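You operate a simulated robot arm through the tools that you are given. There is no shell and no other tool. Be economical: measure what you need, move in short steps, check, and stop when the job is done.

You are at the controls of a simulated robot arm. One attempt, no reset.

JOB
Cap the green tall bottle and stand it in the teal crate.
Fine: the cap of its own colour, pressed home under the press, in the low nest; the slide ends in the middle, the other caps stay in their tray. Set down upright: what you pick out.

It is judged by the outcome, as a careful person would: the job done as asked, and still so three seconds after it is handed in. It fails if anything else is knocked over, pushed out of place, dropped, spilled or broken. Lids that push on must go on centred and level and be pressed home; caps that screw on are set level and turned clockwise until they are tight.

ROBOT AND FRAMES
A 6-joint arm with a two-finger gripper on a trunk, on a base that drives. Base frame: it is fixed to the floor where the robot stands at the start and does not move with it; the origin is under the middle of the robot, x ahead of it, y to its left, z up. Lengths are in m, angles in rad, forces in N, time in s.
Its first joint turns from -2.897 to 2.897 rad. Places, roughly: bottle slide [0.7, -0.9, 0.8]; lever lock [0.6, -0.8, 1.2]; low nest [0.7, -0.6, 0.8]; teal crate [0.7, -1.4, 0.4]. Payload 2.54 kg.
Tool frame: the origin (TCP) lies between the finger pads and is the grasp point; the fingertips stand 0.03 m ahead of it; z points along the fingers, y is the line along which they close. The gripper opens to 0.116 m. The gripper's body begins 0.095 m behind the TCP.
Orientation is that of the tool frame in the base frame, as a unit quaternion [x, y, z, w]. With the fingers straight down and closing along the base's y, the tool's x points along the base's -x, its y along +y and its z along -z.

CONTROLS
- The arm moves only by the tool step_arm. Its argument "commands" is a list of rows, each a list of 7 numbers: the finger opening in m, from 0 to 0.116, then the shift along the tool's x, y, z in m, then the turn, a rotation vector about the tool's x, y, z in rad. In form: [[jaw, tx, ty, tz, wx, wy, wz], ...]. A call has 1 to 12 rows; each row shifts and turns the commanded pose from where the row before left it, along the tool's axes as they then stand. A row lasts 0.2 s, in which the tool goes at most 0.05 m and 0.15 rad; a call with a longer step from one row to the next is refused whole, and so is a gripper value outside its range. Where a pose cannot be reached the arm comes as near as it can. A force on the tool above 60 N (or 10 N above the force at the start of the call, whichever is more), or a blocked arm, ends the call early, and 0.2 s more pass. The fingers move at their own pace (about 0.072 m/s each) and stop on an object; they squeeze with about 29 N. The grip force told is the motor's: it shows also when the fingers shut on nothing. Time passes only in rows, and 0.2 s behind the last, so rows that do not move let the fingers close. It gives the time, the measured TCP pose, the force on the tool (base axes), the opening and the grip force at its end, in the units of the frame above (readings bear some noise), with the torque about the TCP (base axes, N m) and any sound that the robot's microphone picked up, and new pictures: "views" is both (left out), scene, wrist or none.
- Cameras (640 x 400 px; columns grow to the right, rows downward): "scene" is now at [-0.0554, 0.0862, 1.4172]; the picture's right is [-0.70, -0.71, 0.00], its down [-0.35, 0.34, -0.87] and it looks along [0.62, -0.61, -0.49] (base axes); focal length 268 px, centre (320, 200). "wrist" rides on the gripper at [0.069, -0.015, -0.122] in the tool frame; the picture's right is [0.21, 0.98, 0.00], its down [-0.83, 0.18, -0.53] and it looks along [-0.52, 0.11, 0.85] (tool axes); focal length 251 px, centre (320, 200). There is no depth. A picture from a camera that has moved, and an enlarged one, comes with that camera's place and axes in the base frame and with its lens.
- steer(legs): drives the robot by 1 to 6 legs, each [ahead, left, turn to the left] in m, m and rad, along the robot's own axes; the way and the turn of a leg run together, so that a leg with both is an arc; at most 1.5 m and 3.142 rad a leg. The arm and the cameras ride along, it lands a little off, and it stops where it bumps. It gives what a move gives, and a new picture of the scene camera.
- turn_head(pan, tilt): turns the head with the scene camera to pan (to the left, within 2.094 rad either way) and tilt (down, from -0.506 to 1.204), counted from straight ahead of the robot. It gives what a move gives, and a new picture of the scene camera.
- close_up(camera, box): a new picture of the part [left, top, right, bottom] of that camera's present view, enlarged. It takes no simulated time.
- sign_off(): hands the job in; it is judged then, once.

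Work in short steps. Places have to be worked out from the pictures, the camera data and where the tool is seen: move nearer, look again, correct. Check each grasp and each placing, and mend what went wrong. You have 120 turns and 260 pictures in all, those below and enlarged ones among them. Open the gripper and draw the arm clear of the work before you hand the job in, unless the task says otherwise; then end with one line.

The tools are called after ">>>" as name(argument=value, ...) on one line, values as JSON. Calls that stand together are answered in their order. step_arm: Moves the arm, as the interface text tells. Its arguments: {"type":"object","properties":{"commands":{"type":"array","items":{"type":"array","items":{"type":"number"}}},"views":{"type":"string","enum":["both","scene","wrist","none"]}},"required":["commands"]} The other tools are called the same way: steer (legs) drives the base; turn_head (pan, tilt) turns the head that bears the scene camera; close_up (camera, box) takes an enlarged picture of a part of a camera's view; sign_off () hands the job in.

At the start:

```text
t: 0.0
ee_pos: [0.388, -0.2974, 0.9994]
tool_rot: [0.0, 1.0, 0.0, 0.0]
ft_force: [-0.5, -0.6, -0.3]
torque: [-0.01, -0.01, -0.05]
width: 0.1159
grip_force: 0.0
robot x, y, heading: [0.0017, 0.0018, 0.0]
head pan, tilt: [-0.777, 0.508]
```

scene: 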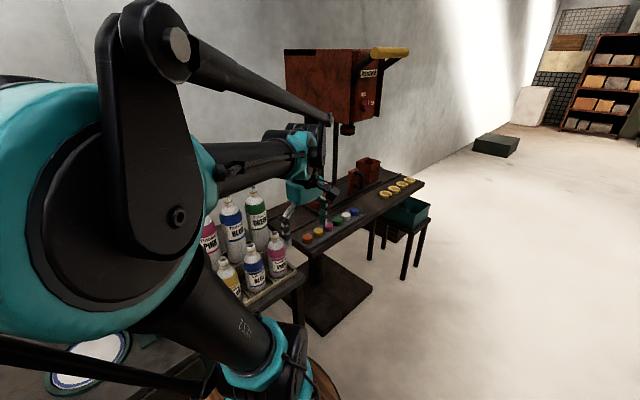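
wrist: 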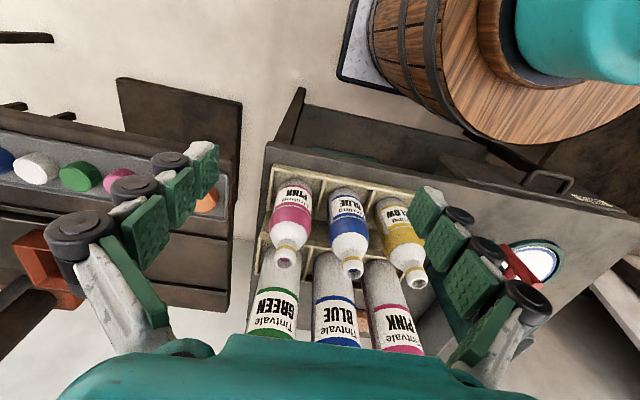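

The bottles stand in a rack near the robot, with the press, the slide and the cap tray on a bench to the right. I'll enlarge both views first.

>>> close_up(camera="scene", box=[260, 30, 460, 155])

>>> close_up(camera="scene", box=[190, 150, 450, 312])

>>> close_up(camera="wrist", box=[220, 150, 480, 360])

```text
3.20 times, centred on (360, 92) of scene
camera zoom: at [-0.0554, 0.0862, 1.4172], right [-0.7, -0.71, 0.0], down [-0.35, 0.34, -0.87], along [0.62, -0.61, -0.49], focal length 857 px, centre (192, 544)
```

zoom: 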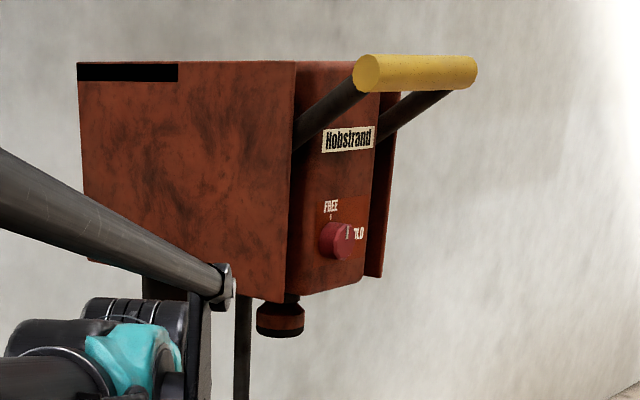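

```text
2.46 times, centred on (320, 231) of scene
camera zoom: at [-0.0554, 0.0862, 1.4172], right [-0.7, -0.71, 0.0], down [-0.35, 0.34, -0.87], along [0.62, -0.61, -0.49], focal length 659 px, centre (320, 124)
```

zoom: 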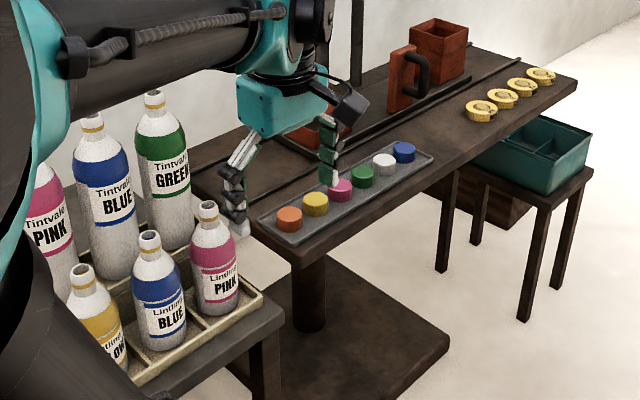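

```text
1.90 times, centred on (350, 255) of wrist
camera zoom: at [0.3187, -0.3111, 1.1211], right [-0.21, 0.98, 0.0], down [0.83, 0.18, 0.53], along [0.52, 0.11, -0.85], focal length 479 px, centre (263, 95)
```

zoom: 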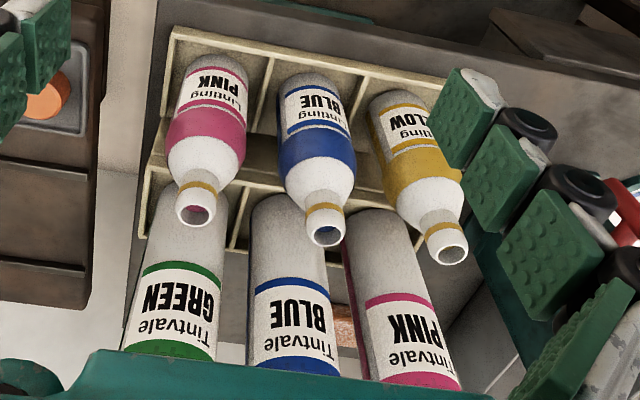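

I'll draw the tool back and up so the wrist camera sees the whole rack.

>>> step_arm(commands=[[0.116, 0.035, 0, -0.03, 0, 0, 0], [0.116, 0.035, 0, -0.03, 0, 0, 0], [0.116, 0.035, 0, -0.03, 0, 0, 0], [0.116, 0.035, 0, -0.03, 0, 0, 0], [0.116, 0.035, 0, -0.03, 0, 0, 0]])

```text
t: 1.2
ee_pos: [0.2136, -0.298, 1.151]
tool_rot: [-0.001, 1.0, 0.0, 0.0]
ft_force: [0.6, -0.5, -0.2]
torque: [-0.01, -0.02, -0.03]
width: 0.1162
grip_force: 0.0
robot x, y, heading: [0.0018, -0.0023, -0.001]
head pan, tilt: [-0.777, 0.508]
camera scene: at [-0.0554, 0.0862, 1.4172], right [-0.7, -0.71, 0.0], down [-0.35, 0.34, -0.87], along [0.62, -0.61, -0.49], focal length 268 px, centre (320, 200)
camera wrist: at [0.1436, -0.312, 1.2725], right [-0.21, 0.98, 0.0], down [0.83, 0.18, 0.53], along [0.52, 0.11, -0.85], focal length 251 px, centre (320, 200)
```

scene: 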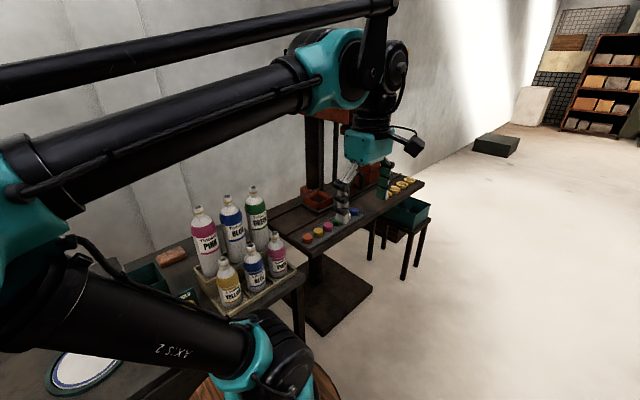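
wrist: 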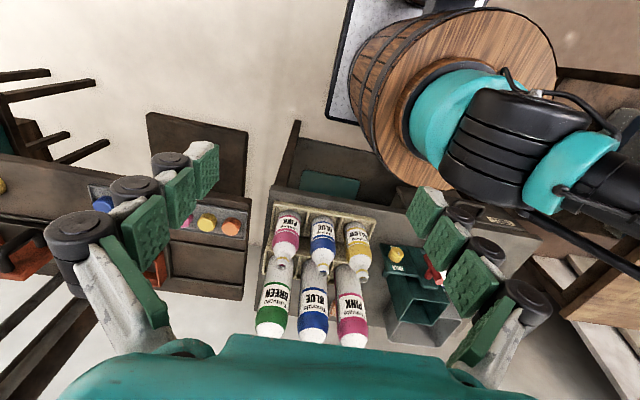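

Rough positions: the green tall bottle is near (0.66, -0.31) with its top near z 1.02, and the press ram is near y -0.85. I'll drive right so the robot faces the bench, then look at it.

>>> steer(legs=[[0, -0.65, 0]])

>>> turn_head(pan=0.0, tilt=0.6)

```text
t: 4.8
ee_pos: [0.2101, -0.9527, 1.1511]
tool_rot: [0.002, 1.0, 0.0, 0.0]
ft_force: [0.3, 0.3, 1.3]
torque: [0.01, -0.02, -0.01]
width: 0.1162
grip_force: 0.1
robot x, y, heading: [0.0011, -0.6537, -0.007]
head pan, tilt: [-0.777, 0.508]
camera scene: at [-0.0565, -0.5664, 1.4172], right [-0.7, -0.71, 0.0], down [-0.34, 0.34, -0.87], along [0.62, -0.62, -0.49], focal length 268 px, centre (320, 200)
```

scene: 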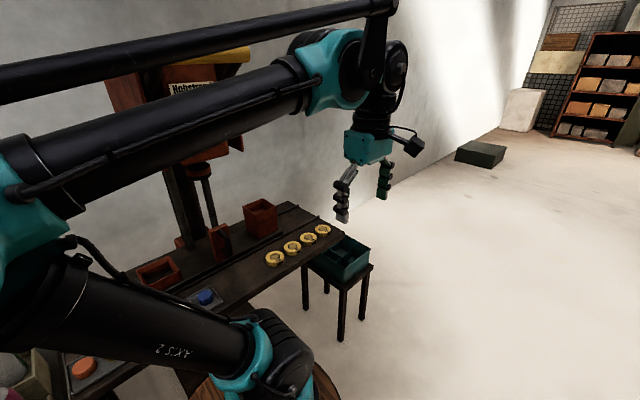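

```text
t: 6.0
ee_pos: [0.2097, -0.9525, 1.151]
tool_rot: [0.003, 1.0, 0.0, 0.0]
ft_force: [0.5, -0.6, 0.2]
torque: [-0.01, 0.04, 0.02]
width: 0.1163
grip_force: 0.2
robot x, y, heading: [0.0019, -0.6534, -0.003]
head pan, tilt: [0.0, 0.6]
camera scene: at [-0.0325, -0.5029, 1.4089], right [-0.01, -1.0, 0.0], down [-0.56, 0.0, -0.83], along [0.83, 0.0, -0.56], focal length 268 px, centre (320, 200)
```

scene: 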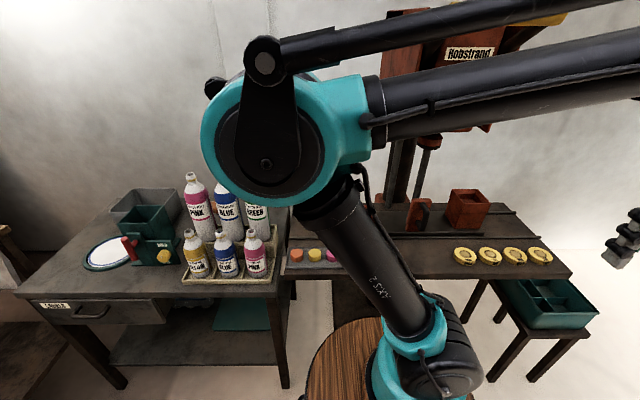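

The arm blocks the head camera, so I'll swing it left, high over the rack. That also clears the view of the bench.

>>> step_arm(commands=[[0.116, -0.045, 0, -0.01, 0, 0, 0], [0.116, -0.045, 0, -0.01, 0, 0, 0], [0.116, -0.045, 0, -0.01, 0, 0, 0], [0.116, -0.04, 0.02, -0.01, 0, 0, 0], [0.116, 0, 0.049, 0, 0, 0, 0], [0.116, 0, 0.049, 0, 0, 0, 0], [0.116, 0, 0.049, 0, 0, 0, 0], [0.116, 0, 0.049, 0, 0, 0, 0], [0.116, 0, 0.049, 0, 0, 0, 0], [0.116, 0, 0.049, 0, 0, 0, 0], [0.116, 0, 0.049, 0, 0, 0, 0], [0.116, 0, 0.049, 0, 0, 0, 0]], views="none")

>>> step_arm(commands=[[0.116, 0, 0.049, 0, 0, 0, 0], [0.116, 0, 0.049, 0, 0, 0, 0], [0.116, 0, 0.049, 0, 0, 0, 0], [0.116, 0, 0.049, 0, 0, 0, 0], [0.116, 0, 0.04, 0, 0, 0, 0]], views="wrist")

>>> turn_head(pan=-0.5, tilt=0.5)

```text
t: 8.6
ee_pos: [0.3868, -0.5412, 1.1913]
tool_rot: [0.002, 1.0, 0.0, 0.0]
ft_force: [0.0, -1.0, -0.6]
torque: [0.01, -0.01, -0.01]
width: 0.116
grip_force: 0.2
robot x, y, heading: [-0.0025, -0.6558, -0.003]
head pan, tilt: [0.0, 0.6]
```

```text
t: 9.8
ee_pos: [0.3885, -0.305, 1.1911]
tool_rot: [0.003, 1.0, 0.001, -0.001]
ft_force: [0.0, -0.1, 1.5]
torque: [0.05, 0.0, -0.03]
width: 0.1163
grip_force: 0.0
robot x, y, heading: [-0.0061, -0.6509, -0.001]
head pan, tilt: [0.0, 0.6]
camera wrist: at [0.3185, -0.3183, 1.3118], right [-0.21, 0.98, 0.0], down [0.83, 0.18, 0.53], along [0.52, 0.11, -0.85], focal length 251 px, centre (320, 200)
```

wrist: 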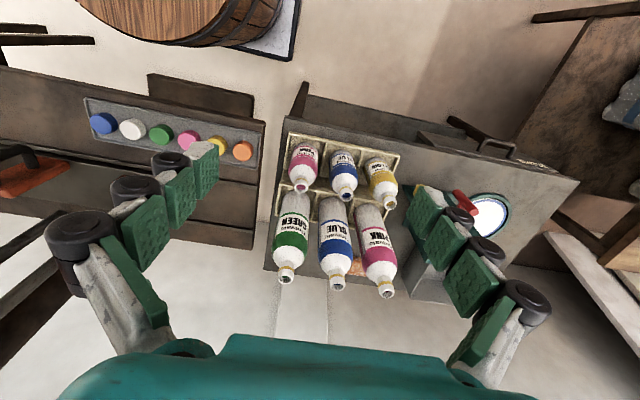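

```text
t: 10.7
ee_pos: [0.3881, -0.3045, 1.1917]
tool_rot: [0.002, 1.0, 0.001, 0.0]
ft_force: [-0.2, 1.0, 0.4]
torque: [0.01, 0.01, 0.03]
width: 0.116
grip_force: 0.0
robot x, y, heading: [-0.0004, -0.6502, -0.005]
head pan, tilt: [-0.499, 0.499]
camera scene: at [-0.0412, -0.5462, 1.418], right [-0.48, -0.88, 0.0], down [-0.42, 0.23, -0.88], along [0.77, -0.42, -0.48], focal length 268 px, centre (320, 200)
```

scene: 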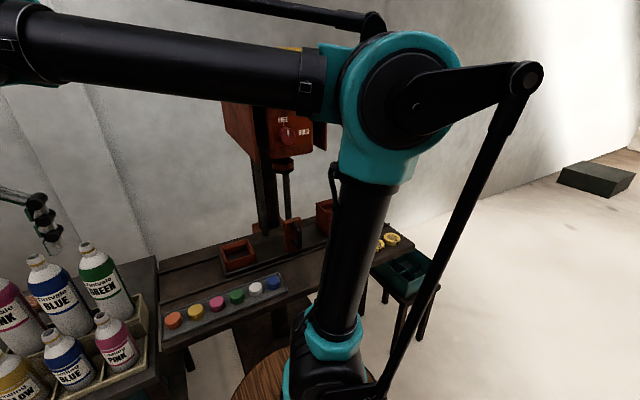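

Triangulating the two views puts the green tall bottle's top at about (0.657, -0.304, 1.024). I'll enlarge the bottle, the caps and the press.

>>> close_up(camera="scene", box=[60, 220, 160, 340])

>>> close_up(camera="scene", box=[150, 90, 350, 340])

>>> close_up(camera="wrist", box=[60, 70, 430, 310])

```text
3.33 times, centred on (110, 280) of scene
camera zoom: at [-0.0412, -0.5462, 1.418], right [-0.48, -0.88, 0.0], down [-0.42, 0.23, -0.88], along [0.77, -0.42, -0.48], focal length 892 px, centre (1020, -67)
```

zoom: 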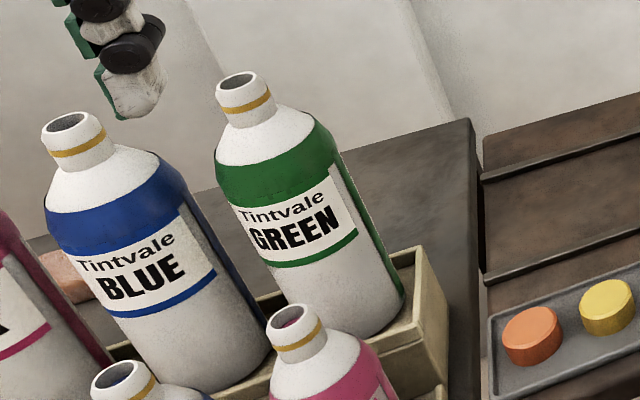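

```text
1.60 times, centred on (250, 215) of scene
camera zoom: at [-0.0412, -0.5462, 1.418], right [-0.48, -0.88, 0.0], down [-0.42, 0.23, -0.88], along [0.77, -0.42, -0.48], focal length 428 px, centre (432, 176)
```

zoom: 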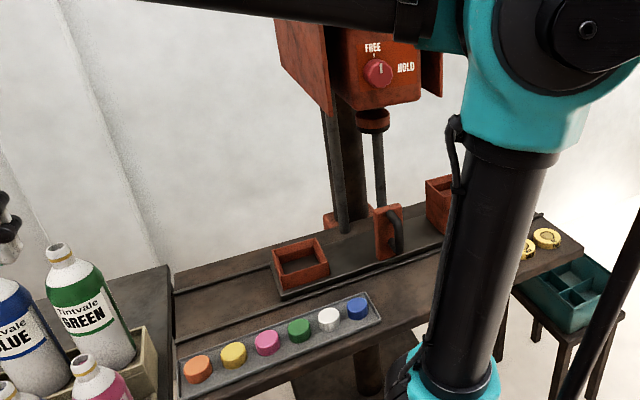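

```text
1.67 times, centred on (245, 190) of wrist
camera zoom: at [0.3189, -0.3183, 1.3118], right [-0.21, 0.98, 0.0], down [0.83, 0.18, 0.53], along [0.52, 0.11, -0.85], focal length 419 px, centre (445, 217)
```

zoom: 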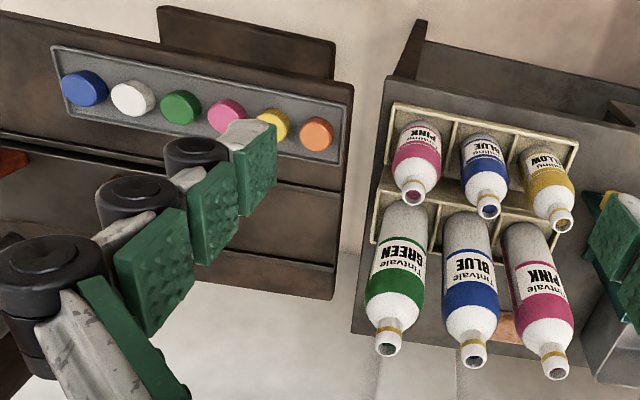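

The green cap is near (0.53, -0.594) with its top at z 0.82, the low nest is near (0.70, -0.64), and the ram is near y -0.82. I'll move over the green bottle with a narrower jaw, to grip its neck.

>>> step_arm(commands=[[0.06, -0.045, 0, 0, 0, 0, 0], [0.06, -0.045, 0, 0, 0, 0, 0], [0.06, -0.045, 0, 0, 0, 0, 0], [0.06, -0.045, 0, 0, 0, 0, 0], [0.06, -0.045, 0, 0, 0, 0, 0], [0.06, -0.044, 0, 0, 0, 0, 0], [0.06, 0, 0, 0.04, 0, 0, 0], [0.06, 0, 0, 0.04, 0, 0, 0]])

```text
t: 12.5
ee_pos: [0.6575, -0.3066, 1.1091]
tool_rot: [0.003, 1.0, 0.0, 0.0]
ft_force: [-0.2, -0.7, 0.0]
torque: [-0.01, 0.0, 0.02]
width: 0.0601
grip_force: 0.1
robot x, y, heading: [-0.0003, -0.652, -0.006]
head pan, tilt: [-0.499, 0.499]
camera scene: at [-0.0413, -0.5463, 1.418], right [-0.48, -0.88, 0.0], down [-0.42, 0.23, -0.88], along [0.77, -0.42, -0.48], focal length 268 px, centre (320, 200)
camera wrist: at [0.589, -0.3205, 1.2307], right [-0.21, 0.98, 0.0], down [0.83, 0.18, 0.53], along [0.52, 0.11, -0.85], focal length 251 px, centre (320, 200)
```

scene: 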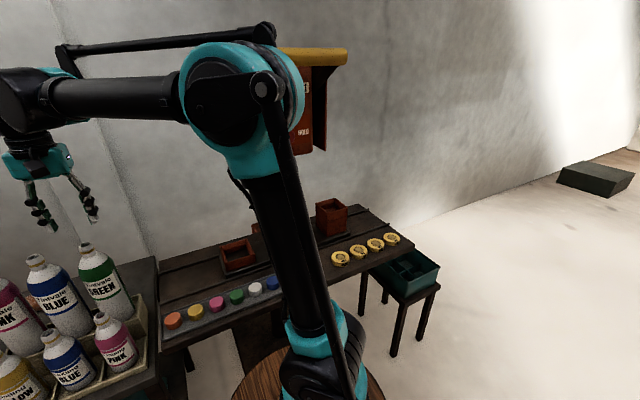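
wrist: 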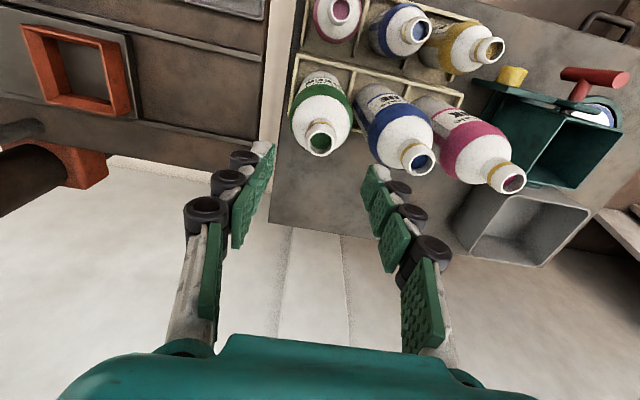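

The neck appears at (0.654, -0.306), which lines up well. I'll descend so the fingers straddle it.

>>> step_arm(commands=[[0.06, 0.003, 0, 0.04, 0, 0, 0], [0.06, 0, 0, 0.04, 0, 0, 0]], views="wrist")

>>> close_up(camera="scene", box=[0, 140, 160, 300])

```text
t: 13.1
ee_pos: [0.655, -0.3084, 1.0299]
tool_rot: [0.002, 1.0, 0.0, 0.0]
ft_force: [-0.2, -1.2, 0.2]
torque: [0.03, 0.02, 0.01]
width: 0.0598
grip_force: 0.1
robot x, y, heading: [0.0005, -0.6528, -0.006]
head pan, tilt: [-0.499, 0.499]
camera wrist: at [0.5856, -0.3208, 1.1512], right [-0.21, 0.98, 0.0], down [0.83, 0.18, 0.53], along [0.52, 0.11, -0.85], focal length 251 px, centre (320, 200)
```

wrist: 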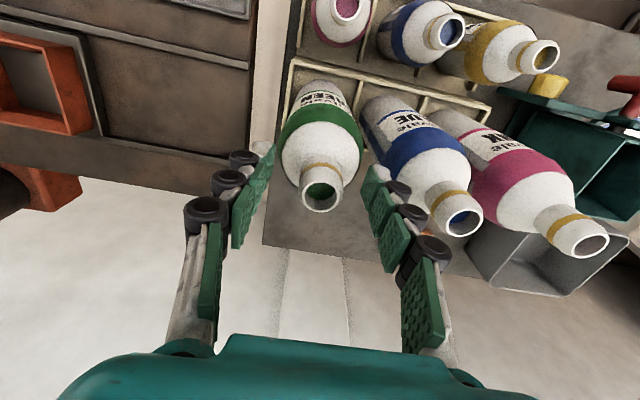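

```text
2.50 times, centred on (80, 220) of scene
camera zoom: at [-0.0413, -0.5463, 1.418], right [-0.48, -0.88, 0.0], down [-0.42, 0.23, -0.88], along [0.77, -0.42, -0.48], focal length 669 px, centre (920, 150)
```

zoom: 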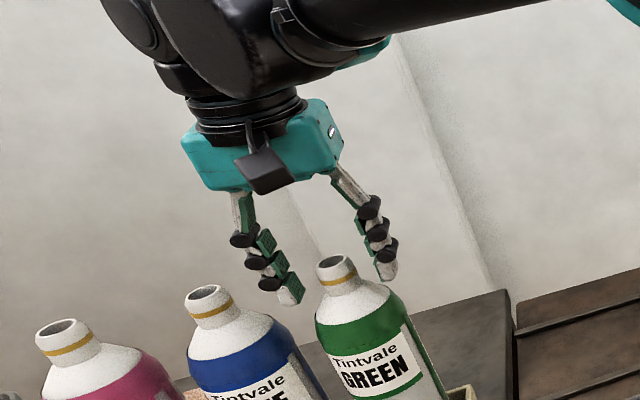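

The mouth is at TCP level (about z 1.026) and the neck is about 0.03 long. I'll descend 6 mm and close on it.

>>> step_arm(commands=[[0.06, 0, 0, 0.006, 0, 0, 0], [0.02, 0, 0, 0, 0, 0, 0], [0.0, 0, 0, 0, 0, 0, 0], [0.0, 0, 0, 0, 0, 0, 0]], views="wrist")

>>> close_up(camera="scene", box=[0, 140, 160, 300])

```text
t: 14.1
ee_pos: [0.6539, -0.3079, 1.0256]
tool_rot: [0.003, 1.0, 0.0, 0.0]
ft_force: [0.6, 2.2, 12.1]
torque: [0.25, -0.11, 0.03]
width: 0.0261
grip_force: 29.0
robot x, y, heading: [-0.0008, -0.6507, -0.002]
head pan, tilt: [-0.499, 0.499]
camera wrist: at [0.5851, -0.3204, 1.1461], right [-0.21, 0.98, 0.0], down [0.83, 0.18, 0.53], along [0.52, 0.11, -0.85], focal length 251 px, centre (320, 200)
```

wrist: 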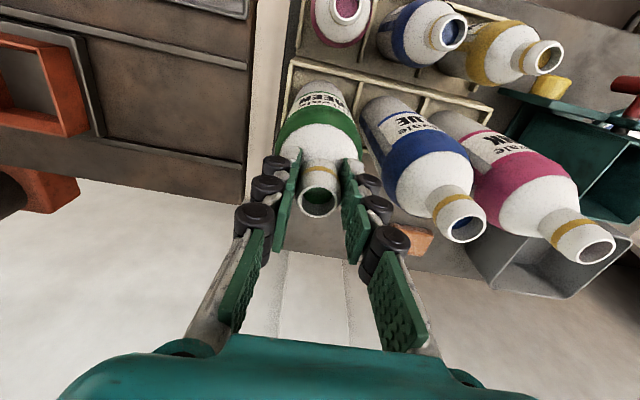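

```text
2.50 times, centred on (80, 220) of scene
camera zoom: at [-0.0416, -0.5463, 1.418], right [-0.48, -0.88, 0.0], down [-0.42, 0.23, -0.88], along [0.77, -0.42, -0.48], focal length 669 px, centre (920, 150)
```

zoom: 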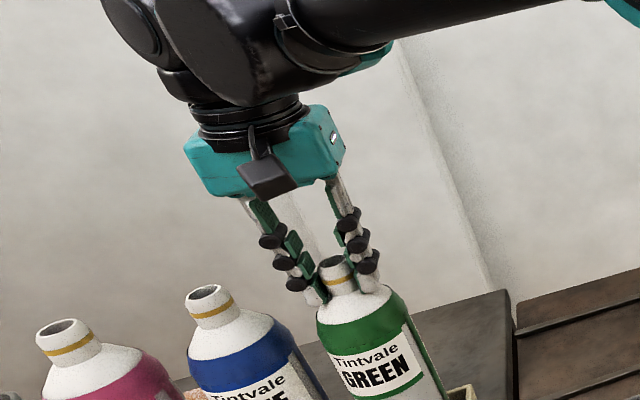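

The grip is on the neck at 0.026 m width. I'll lift and check that the bottle comes with it.

>>> step_arm(commands=[[0, 0, 0, -0.01, 0, 0, 0], [0, 0, 0, -0.02, 0, 0, 0], [0, 0, 0, -0.03, 0, 0, 0], [0, 0, 0, -0.03, 0, 0, 0], [0, 0, 0, -0.03, 0, 0, 0], [0, 0, 0, -0.02, 0, 0, 0], [0, 0, 0, -0.02, 0, 0, 0]])

```text
t: 15.7
ee_pos: [0.6543, -0.3059, 1.184]
tool_rot: [0.003, 1.0, 0.0, 0.0]
ft_force: [-0.2, 0.2, -5.5]
torque: [-0.01, 0.04, 0.03]
width: 0.026
grip_force: 29.1
robot x, y, heading: [-0.0014, -0.6546, -0.004]
head pan, tilt: [-0.499, 0.499]
camera scene: at [-0.041, -0.5461, 1.418], right [-0.48, -0.88, 0.0], down [-0.42, 0.23, -0.88], along [0.77, -0.42, -0.48], focal length 268 px, centre (320, 200)
camera wrist: at [0.5855, -0.3194, 1.3056], right [-0.21, 0.98, 0.0], down [0.83, 0.18, 0.53], along [0.52, 0.11, -0.85], focal length 251 px, centre (320, 200)
```

scene: 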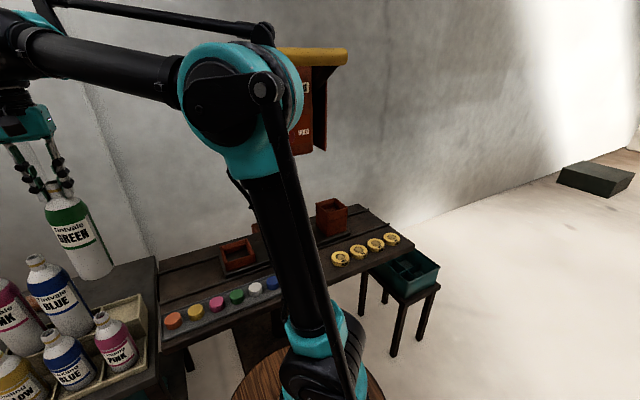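
wrist: 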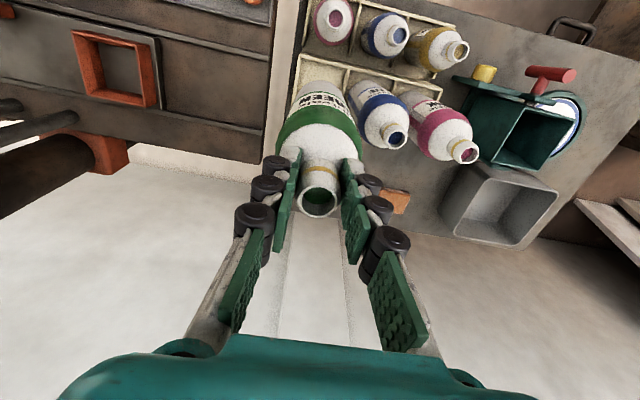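

The bottle is held, at about 0.55 kg. The low nest's rim centre is at about (0.693, -0.639, 0.844). The press housing is close to it, so I'll turn the gripper 90° to make it slim along y and let the wrist camera look toward the press.

>>> step_arm(commands=[[0, 0, 0, -0.01, 0, 0, 0.1428], [0, 0, 0, 0, 0, 0, 0.1428], [0, 0, 0, 0, 0, 0, 0.1428], [0, 0, 0, 0, 0, 0, 0.1428], [0, 0, 0, 0, 0, 0, 0.1428], [0, 0, 0, 0, 0, 0, 0.1428], [0, 0, 0, 0, 0, 0, 0.1428], [0, 0, 0, 0, 0, 0, 0.1428], [0, 0, 0, 0, 0, 0, 0.1428], [0, 0, 0, 0, 0, 0, 0.1428], [0, 0, 0, 0, 0, 0, 0.1428]])

```text
t: 18.1
ee_pos: [0.6535, -0.3062, 1.1946]
tool_rot: [0.71, 0.704, 0.0, 0.0]
ft_force: [-0.3, 0.1, -6.5]
torque: [0.03, -0.03, 0.02]
width: 0.0265
grip_force: 28.8
robot x, y, heading: [-0.0026, -0.6535, -0.005]
head pan, tilt: [-0.499, 0.499]
camera scene: at [-0.0411, -0.5462, 1.418], right [-0.48, -0.88, 0.0], down [-0.42, 0.23, -0.88], along [0.77, -0.42, -0.48], focal length 268 px, centre (320, 200)
camera wrist: at [0.6397, -0.2355, 1.3158], right [0.98, 0.21, 0.0], down [0.18, -0.83, 0.53], along [0.11, -0.52, -0.85], focal length 251 px, centre (320, 200)
```

scene: 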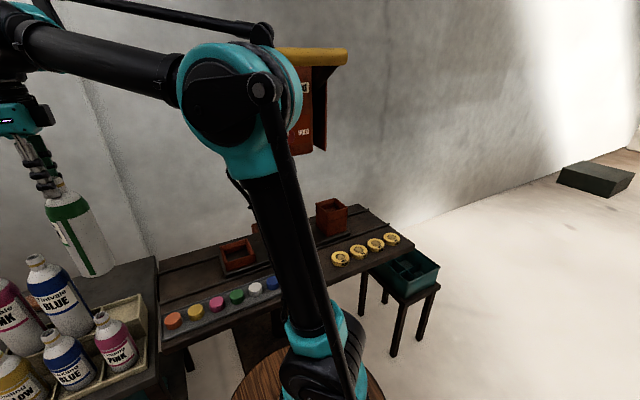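
wrist: 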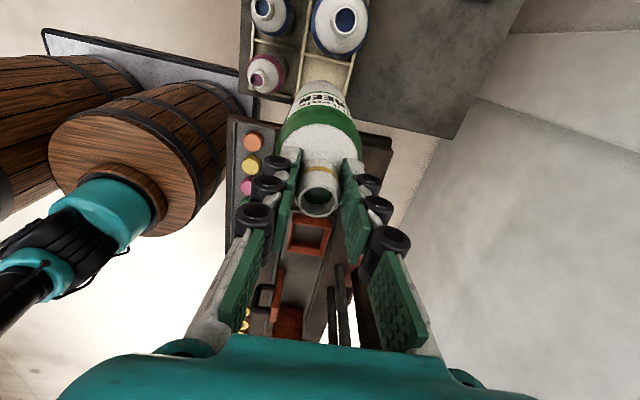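

The housing's left face is at y ≈ -0.718 from z 1.17 up, and the lever bar runs along y -0.74…-0.93 at (x 0.53, z 1.41). To keep the forearm clear I'll move the tool toward the nest, then shift the base left so the arm comes in from the +y side.

>>> step_arm(commands=[[0, -0.045, 0, 0, 0, 0, 0], [0, -0.045, 0, 0, 0, 0, 0], [0, -0.045, 0, 0, 0, 0, 0], [0, -0.045, 0, 0, 0, 0, 0], [0, -0.04, 0, 0, 0, 0, 0]], views="none")

>>> steer(legs=[[0, 0.25, 0]])

```text
t: 19.3
ee_pos: [0.6542, -0.5275, 1.1938]
tool_rot: [0.708, 0.706, 0.001, 0.0]
ft_force: [0.0, -0.1, -6.0]
torque: [0.05, 0.04, 0.0]
width: 0.0261
grip_force: 29.1
robot x, y, heading: [-0.0027, -0.6512, 0.001]
head pan, tilt: [-0.499, 0.499]
```

```text
t: 21.1
ee_pos: [0.6542, -0.2749, 1.1947]
tool_rot: [0.708, 0.706, 0.0, 0.001]
ft_force: [-0.1, -2.5, -5.8]
torque: [-0.17, 0.01, -0.02]
width: 0.026
grip_force: 28.9
robot x, y, heading: [-0.0037, -0.4041, -0.005]
head pan, tilt: [-0.499, 0.499]
camera scene: at [-0.0402, -0.296, 1.418], right [-0.48, -0.88, 0.0], down [-0.42, 0.23, -0.88], along [0.77, -0.42, -0.48], focal length 268 px, centre (320, 200)
```

scene: 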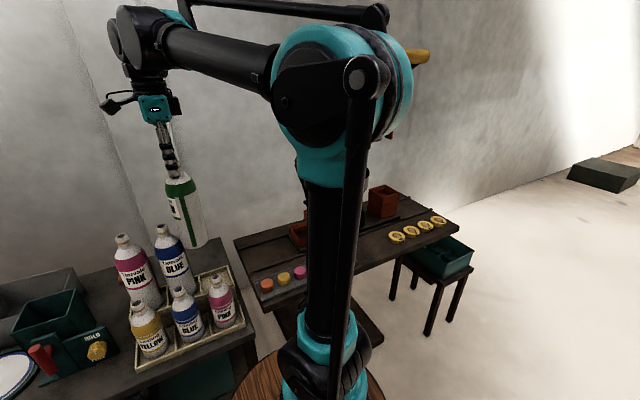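

Now I'll carry the bottle toward the nest, stop just short, and look.

>>> step_arm(commands=[[0, -0.045, 0.005, 0, 0, 0, 0], [0, -0.045, 0.005, 0, 0, 0, 0], [0, -0.045, 0.005, 0, 0, 0, 0], [0, -0.045, 0.005, 0, 0, 0, 0], [0, -0.045, 0.005, 0, 0, 0, 0], [0, -0.045, 0.005, 0, 0, 0, 0], [0, -0.045, 0.005, 0, 0, 0, 0]])

```text
t: 22.7
ee_pos: [0.6882, -0.5914, 1.1949]
tool_rot: [0.708, 0.707, 0.0, 0.0]
ft_force: [-0.2, 0.6, -5.4]
torque: [0.04, 0.0, -0.03]
width: 0.0262
grip_force: 28.7
robot x, y, heading: [-0.0027, -0.4057, 0.0]
head pan, tilt: [-0.499, 0.499]
camera scene: at [-0.0403, -0.2957, 1.418], right [-0.48, -0.88, 0.0], down [-0.42, 0.23, -0.88], along [0.77, -0.42, -0.48], focal length 268 px, centre (320, 200)
camera wrist: at [0.6734, -0.5202, 1.3163], right [0.98, 0.21, 0.0], down [0.18, -0.83, 0.53], along [0.11, -0.52, -0.85], focal length 251 px, centre (320, 200)
```

scene: 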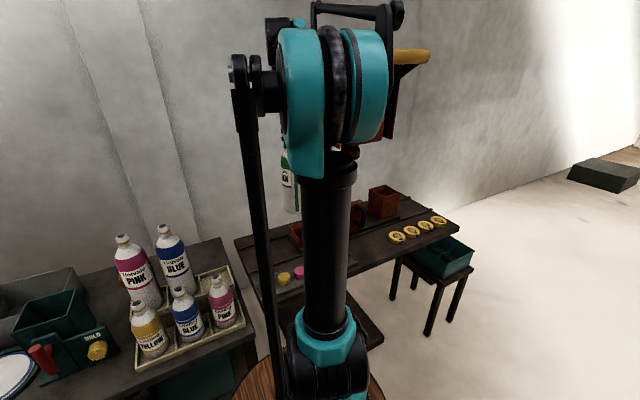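
wrist: 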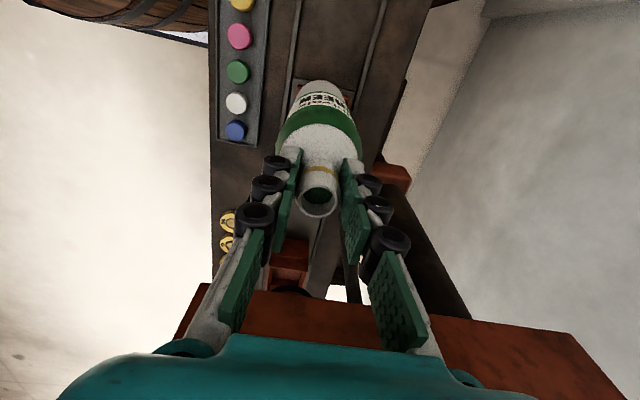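

The held bottle hides the nest. I'll step back toward the robot so the wrist camera sees the nest unobstructed and I can measure it precisely.

>>> step_arm(commands=[[0, 0.03, -0.045, 0, 0, 0, 0], [0, 0.0, -0.045, 0, 0, 0, 0], [0, 0, -0.045, 0, 0, 0, 0], [0, 0, -0.045, 0, 0, 0, 0], [0, 0, -0.045, 0, 0, 0, 0], [0, 0, 0, 0, 0, 0, 0]], views="none")

>>> close_up(camera="wrist", box=[340, 40, 640, 230])

>>> close_up(camera="wrist", box=[0, 0, 640, 400])

```text
refused: row 1 steps farther than a row can; nothing moved
```

```text
2.11 times, centred on (490, 135) of wrist
camera zoom: at [0.6734, -0.5202, 1.3163], right [0.98, 0.21, 0.0], down [0.18, -0.83, 0.53], along [0.11, -0.52, -0.85], focal length 529 px, centre (-38, 337)
```

zoom: 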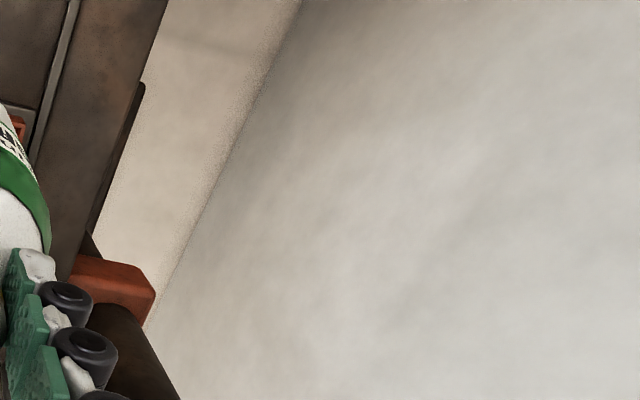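

```text
1.00 times, centred on (320, 200) of wrist (not enlarged: the box is as wide or as high as the picture)
camera zoom: at [0.6734, -0.5202, 1.3163], right [0.98, 0.21, 0.0], down [0.18, -0.83, 0.53], along [0.11, -0.52, -0.85], focal length 251 px, centre (320, 200)
```

zoom: 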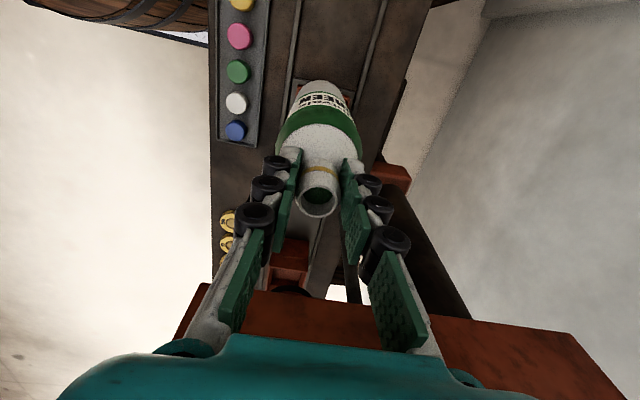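

That call was refused because row 1 was too long. I'll retry with smaller steps.

>>> step_arm(commands=[[0, 0.03, 0, 0, 0, 0, 0], [0, 0.0, -0.045, 0, 0, 0, 0], [0, 0, -0.045, 0, 0, 0, 0], [0, 0, -0.045, 0, 0, 0, 0], [0, 0, -0.045, 0, 0, 0, 0], [0, 0, -0.045, 0, 0, 0, 0], [0, 0, 0, 0, 0, 0, 0]])

>>> close_up(camera="wrist", box=[360, 60, 560, 220])

```text
t: 24.3
ee_pos: [0.4639, -0.5607, 1.1943]
tool_rot: [0.709, 0.705, 0.0, -0.001]
ft_force: [0.9, 0.0, -4.4]
torque: [0.03, -0.01, -0.01]
width: 0.0262
grip_force: 29.5
robot x, y, heading: [-0.0002, -0.4022, -0.005]
head pan, tilt: [-0.499, 0.499]
camera scene: at [-0.0401, -0.2961, 1.418], right [-0.48, -0.88, 0.0], down [-0.42, 0.23, -0.88], along [0.77, -0.42, -0.48], focal length 268 px, centre (320, 200)
camera wrist: at [0.4482, -0.4891, 1.3163], right [0.98, 0.21, 0.0], down [0.18, -0.83, 0.53], along [0.11, -0.52, -0.85], focal length 251 px, centre (320, 200)
```

scene: 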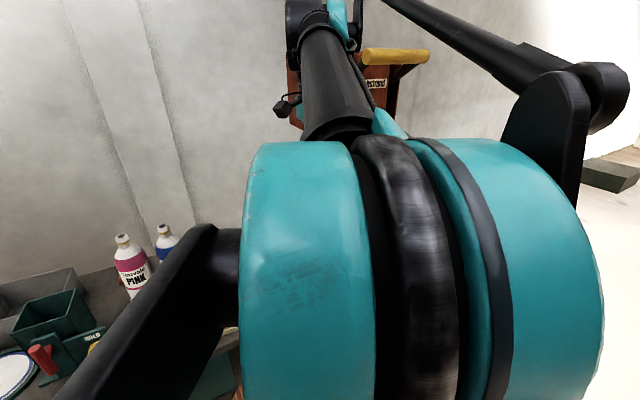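
wrist: 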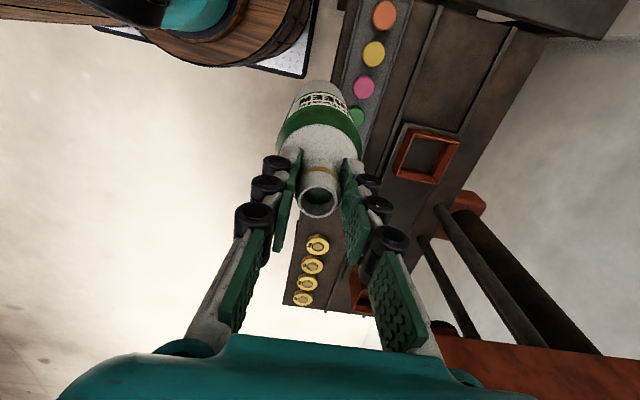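

```text
2.50 times, centred on (460, 140) of wrist
camera zoom: at [0.4482, -0.4891, 1.3163], right [0.98, 0.21, 0.0], down [0.18, -0.83, 0.53], along [0.11, -0.52, -0.85], focal length 629 px, centre (-30, 350)
```

zoom: 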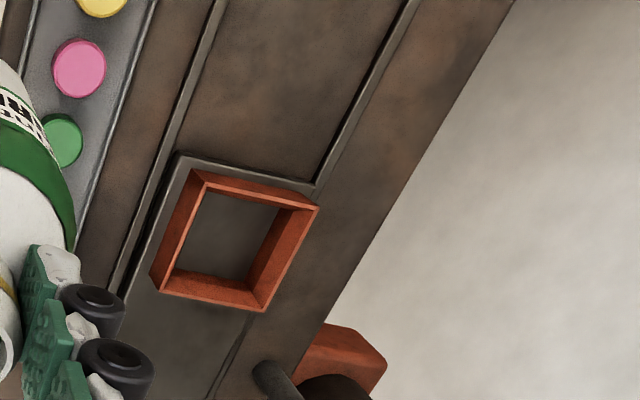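

Measured rim corners put the nest centre at (0.694, -0.637), with an opening of about 0.08 square. I'll go above it.

>>> step_arm(commands=[[0, 0, 0.046, 0, 0, 0, 0], [0, 0, 0.046, 0, 0, 0, 0], [0, 0, 0.046, 0, 0, 0, 0], [0, 0, 0.046, 0, 0, 0, 0], [0, 0, 0.046, 0, 0, 0, 0], [0, -0.038, 0, 0, 0, 0, 0], [0, -0.038, 0, 0, 0, 0, 0], [0, 0, 0, 0, 0, 0, 0]])

```text
t: 26.1
ee_pos: [0.6944, -0.6374, 1.1927]
tool_rot: [0.709, 0.706, 0.0, 0.0]
ft_force: [-0.3, -1.4, -5.5]
torque: [0.0, -0.02, -0.02]
width: 0.0261
grip_force: 28.4
robot x, y, heading: [0.0014, -0.4014, -0.002]
head pan, tilt: [-0.499, 0.499]
camera scene: at [-0.0401, -0.2961, 1.418], right [-0.48, -0.88, 0.0], down [-0.42, 0.23, -0.88], along [0.77, -0.42, -0.48], focal length 268 px, centre (320, 200)
camera wrist: at [0.6787, -0.5666, 1.3156], right [0.98, 0.21, 0.0], down [0.18, -0.83, 0.53], along [0.11, -0.52, -0.85], focal length 251 px, centre (320, 200)
```

scene: 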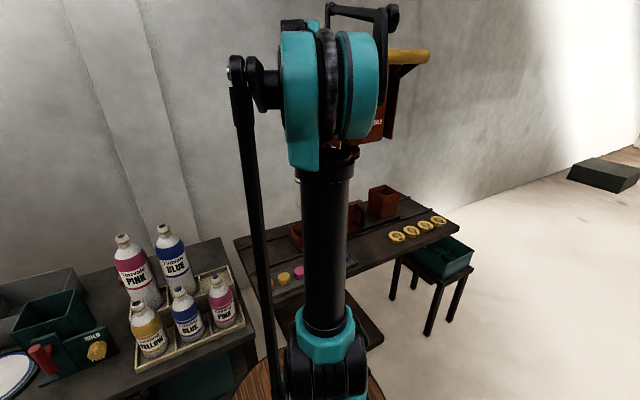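
wrist: 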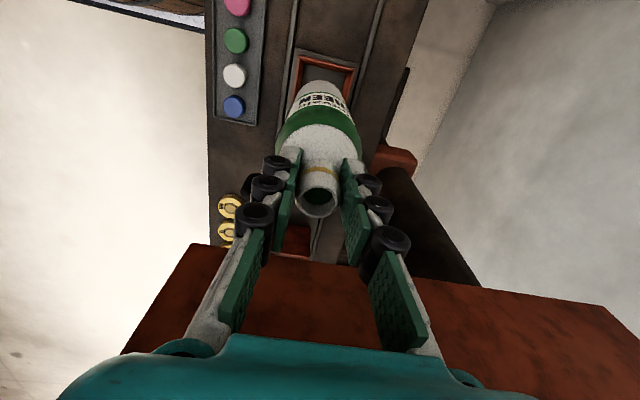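

Alignment looks right, so I'll lower to just above the rim and check.

>>> step_arm(commands=[[0, 0, 0, 0.04, 0, 0, 0], [0, 0, 0, 0.04, 0, 0, 0], [0, 0, 0, 0, 0, 0, 0]], views="none")

>>> close_up(camera="wrist", box=[240, 20, 400, 220])

```text
t: 26.9
ee_pos: [0.6923, -0.6365, 1.1143]
tool_rot: [0.709, 0.705, 0.0, 0.0]
ft_force: [0.2, 0.0, -5.2]
torque: [0.04, 0.01, -0.03]
width: 0.0261
grip_force: 28.5
robot x, y, heading: [0.0018, -0.4033, -0.004]
head pan, tilt: [-0.499, 0.499]
```

```text
2.00 times, centred on (320, 120) of wrist
camera zoom: at [0.6777, -0.5654, 1.236], right [0.98, 0.21, 0.0], down [0.18, -0.83, 0.53], along [0.11, -0.52, -0.85], focal length 503 px, centre (320, 360)
```

zoom: 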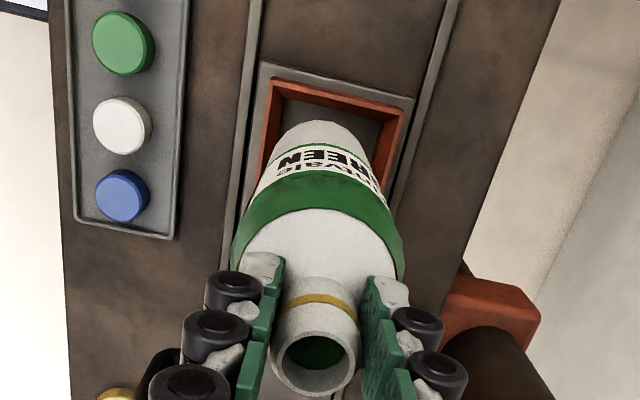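

It's lined up, so I'll lower gently until contact.

>>> step_arm(commands=[[0, 0, 0, 0.02, 0, 0, 0], [0, 0, 0, 0.015, 0, 0, 0], [0, 0, 0, 0.01, 0, 0, 0], [0, 0, 0, 0.01, 0, 0, 0], [0, 0, 0, 0, 0, 0, 0]], views="none")

>>> close_up(camera="wrist", box=[240, 20, 400, 220])

```text
t: 28.1
ee_pos: [0.6929, -0.6371, 1.06]
tool_rot: [0.708, 0.706, 0.0, 0.0]
ft_force: [3.9, -1.2, 22.6]
torque: [-0.1, -0.22, 0.02]
width: 0.0263
grip_force: 29.2
robot x, y, heading: [-0.0034, -0.4031, -0.004]
head pan, tilt: [-0.499, 0.499]
```

```text
2.00 times, centred on (320, 120) of wrist
camera zoom: at [0.6777, -0.5655, 1.1819], right [0.98, 0.21, 0.0], down [0.18, -0.83, 0.53], along [0.11, -0.52, -0.85], focal length 503 px, centre (320, 360)
```

zoom: 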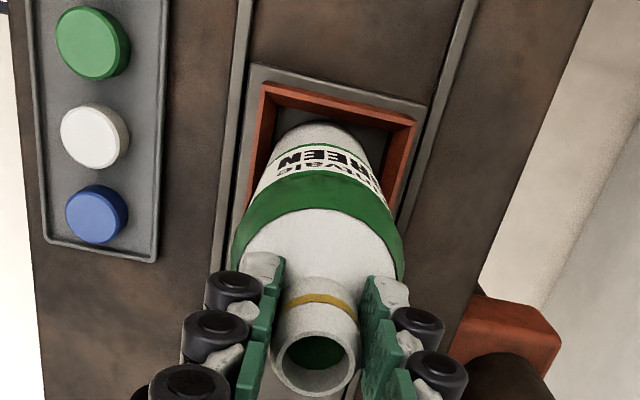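

Contact came at z 1.06 with 22 N. I want to confirm the bottle is on the nest floor and not the rim, so I'll turn the head left to see past the arm.

>>> turn_head(pan=0.4, tilt=0.45)

```text
t: 29.3
ee_pos: [0.6922, -0.6365, 1.0617]
tool_rot: [0.708, 0.706, 0.001, 0.0]
ft_force: [6.7, -2.7, 38.2]
torque: [-0.32, -0.36, 0.08]
width: 0.026
grip_force: 28.9
robot x, y, heading: [-0.0011, -0.4033, -0.01]
head pan, tilt: [0.4, 0.45]
camera scene: at [-0.0361, -0.2164, 1.4224], right [0.39, -0.92, 0.0], down [-0.4, -0.17, -0.9], along [0.83, 0.35, -0.43], focal length 268 px, centre (320, 200)
```

scene: 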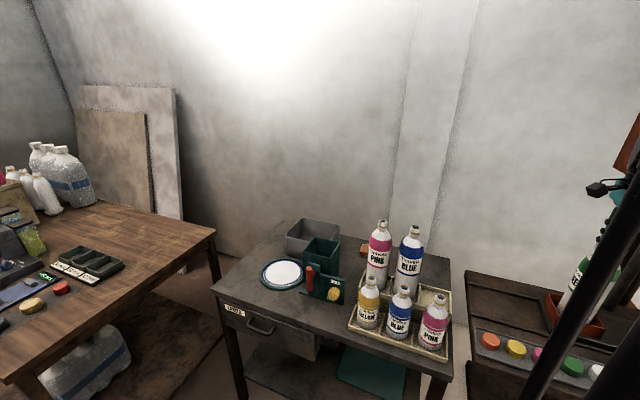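

>>> close_up(camera="scene", box=[520, 220, 640, 360])

```text
2.86 times, centred on (580, 290) of scene
camera zoom: at [-0.0361, -0.2164, 1.4224], right [0.39, -0.92, 0.0], down [-0.4, -0.17, -0.9], along [0.83, 0.35, -0.43], focal length 765 px, centre (-423, -57)
```

zoom: 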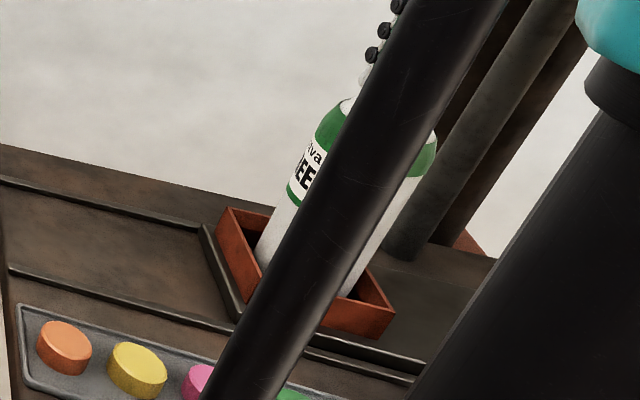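

The bottle stands inside the nest. I'll ease the load, release and rise.

>>> step_arm(commands=[[0.02, 0, 0, -0.003, 0, 0, 0], [0.03, 0, 0, 0, 0, 0, 0], [0.045, 0, 0, 0, 0, 0, 0], [0.06, 0, 0, 0, 0, 0, 0], [0.06, 0, 0, 0, 0, 0, 0], [0.06, 0, 0, -0.02, 0, 0, 0], [0.06, 0, 0, -0.04, 0, 0, 0], [0.06, 0, 0, -0.04, 0, 0, 0]])

```text
t: 31.1
ee_pos: [0.6917, -0.6362, 1.1629]
tool_rot: [0.709, 0.705, 0.0, 0.0]
ft_force: [0.5, -0.8, 0.8]
torque: [0.01, -0.02, 0.01]
width: 0.06
grip_force: 0.1
robot x, y, heading: [-0.0008, -0.4, -0.006]
head pan, tilt: [0.4, 0.45]
camera scene: at [-0.0352, -0.2168, 1.4225], right [0.39, -0.92, 0.0], down [-0.4, -0.17, -0.9], along [0.83, 0.35, -0.44], focal length 268 px, centre (320, 200)
camera wrist: at [0.677, -0.5658, 1.2841], right [0.98, 0.21, 0.0], down [0.18, -0.83, 0.53], along [0.11, -0.52, -0.85], focal length 251 px, centre (320, 200)
```

scene: 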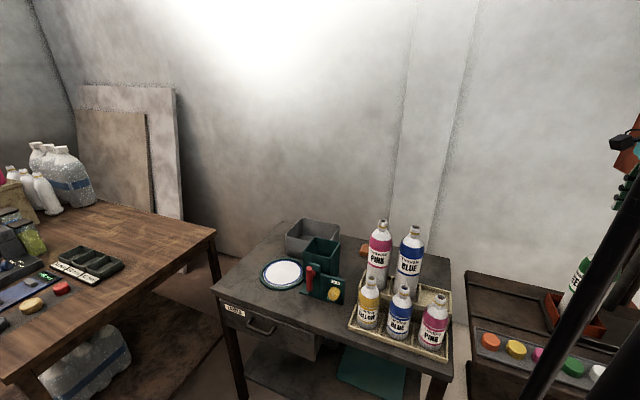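
wrist: 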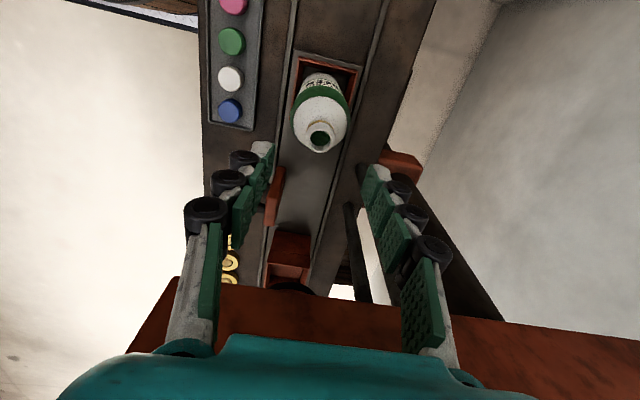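

The bottle is standing freely, with its mouth at (0.692, -0.637, ~1.062). Next the green cap, near (0.54, -0.593): I'll move above it and descend partway.

>>> step_arm(commands=[[0.06, 0, -0.045, 0, 0, 0, 0], [0.06, 0, -0.045, 0, 0, 0, 0], [0.06, 0.02, -0.04, 0, 0, 0, 0], [0.06, 0.022, -0.023, 0, 0, 0, 0], [0.06, 0, 0, 0.05, 0, 0, 0], [0.06, 0, 0, 0.05, 0, 0, 0], [0.06, 0, 0, 0.05, 0, 0, 0], [0.06, 0, 0, 0.05, 0, 0, 0]], views="wrist")

>>> close_up(camera="wrist", box=[220, 80, 420, 240])

```text
t: 32.9
ee_pos: [0.5393, -0.5953, 0.9611]
tool_rot: [0.709, 0.705, 0.0, 0.0]
ft_force: [0.0, 0.3, 0.1]
torque: [-0.03, -0.03, -0.03]
width: 0.06
grip_force: 0.0
robot x, y, heading: [-0.0024, -0.4031, -0.006]
head pan, tilt: [0.4, 0.45]
camera wrist: at [0.5246, -0.5239, 1.0831], right [0.98, 0.21, 0.0], down [0.18, -0.83, 0.53], along [0.11, -0.52, -0.85], focal length 251 px, centre (320, 200)
```

wrist: 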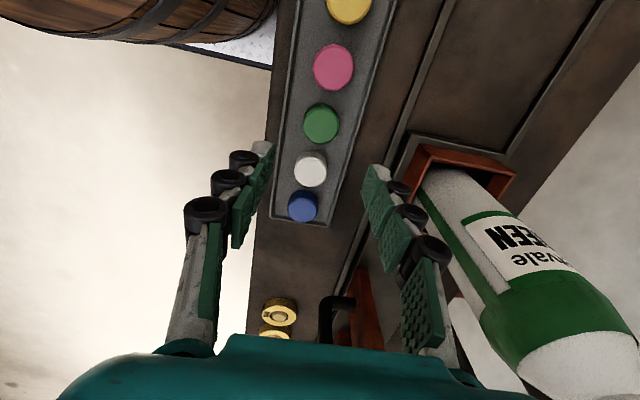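

```text
2.50 times, centred on (320, 160) of wrist
camera zoom: at [0.5246, -0.5239, 1.0831], right [0.98, 0.21, 0.0], down [0.18, -0.83, 0.53], along [0.11, -0.52, -0.85], focal length 629 px, centre (320, 300)
```

zoom: 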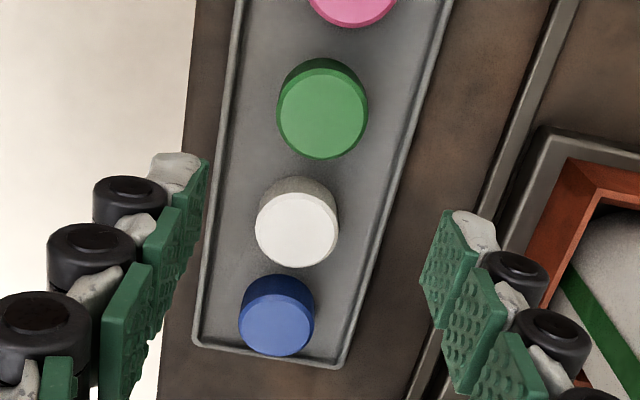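

The cap centre is confirmed at (0.540, -0.594). I'll narrow the jaw to stay inside the tray's rim and descend to 3 cm above.

>>> step_arm(commands=[[0.048, 0.001, 0.001, 0.04, 0, 0, 0], [0.048, 0, 0, 0.04, 0, 0, 0], [0.048, 0, 0, 0.015, 0, 0, 0]], views="wrist")

>>> close_up(camera="wrist", box=[220, 80, 420, 240])

```text
t: 33.7
ee_pos: [0.5418, -0.5924, 0.8674]
tool_rot: [0.709, 0.706, 0.0, -0.001]
ft_force: [-0.4, -0.1, 0.3]
torque: [-0.01, 0.02, -0.01]
width: 0.048
grip_force: 0.0
robot x, y, heading: [0.0004, -0.4005, -0.007]
head pan, tilt: [0.4, 0.45]
camera wrist: at [0.5262, -0.5228, 0.9886], right [0.98, 0.21, 0.0], down [0.18, -0.83, 0.53], along [0.11, -0.52, -0.85], focal length 251 px, centre (320, 200)
```

wrist: 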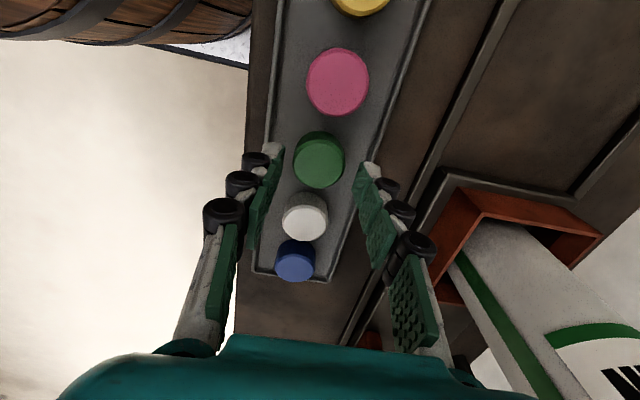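

```text
2.50 times, centred on (320, 160) of wrist
camera zoom: at [0.5262, -0.5228, 0.9886], right [0.98, 0.21, 0.0], down [0.18, -0.83, 0.53], along [0.11, -0.52, -0.85], focal length 629 px, centre (320, 300)
```

zoom: 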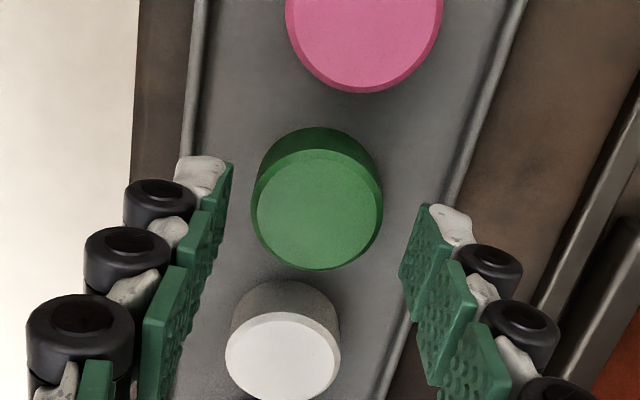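

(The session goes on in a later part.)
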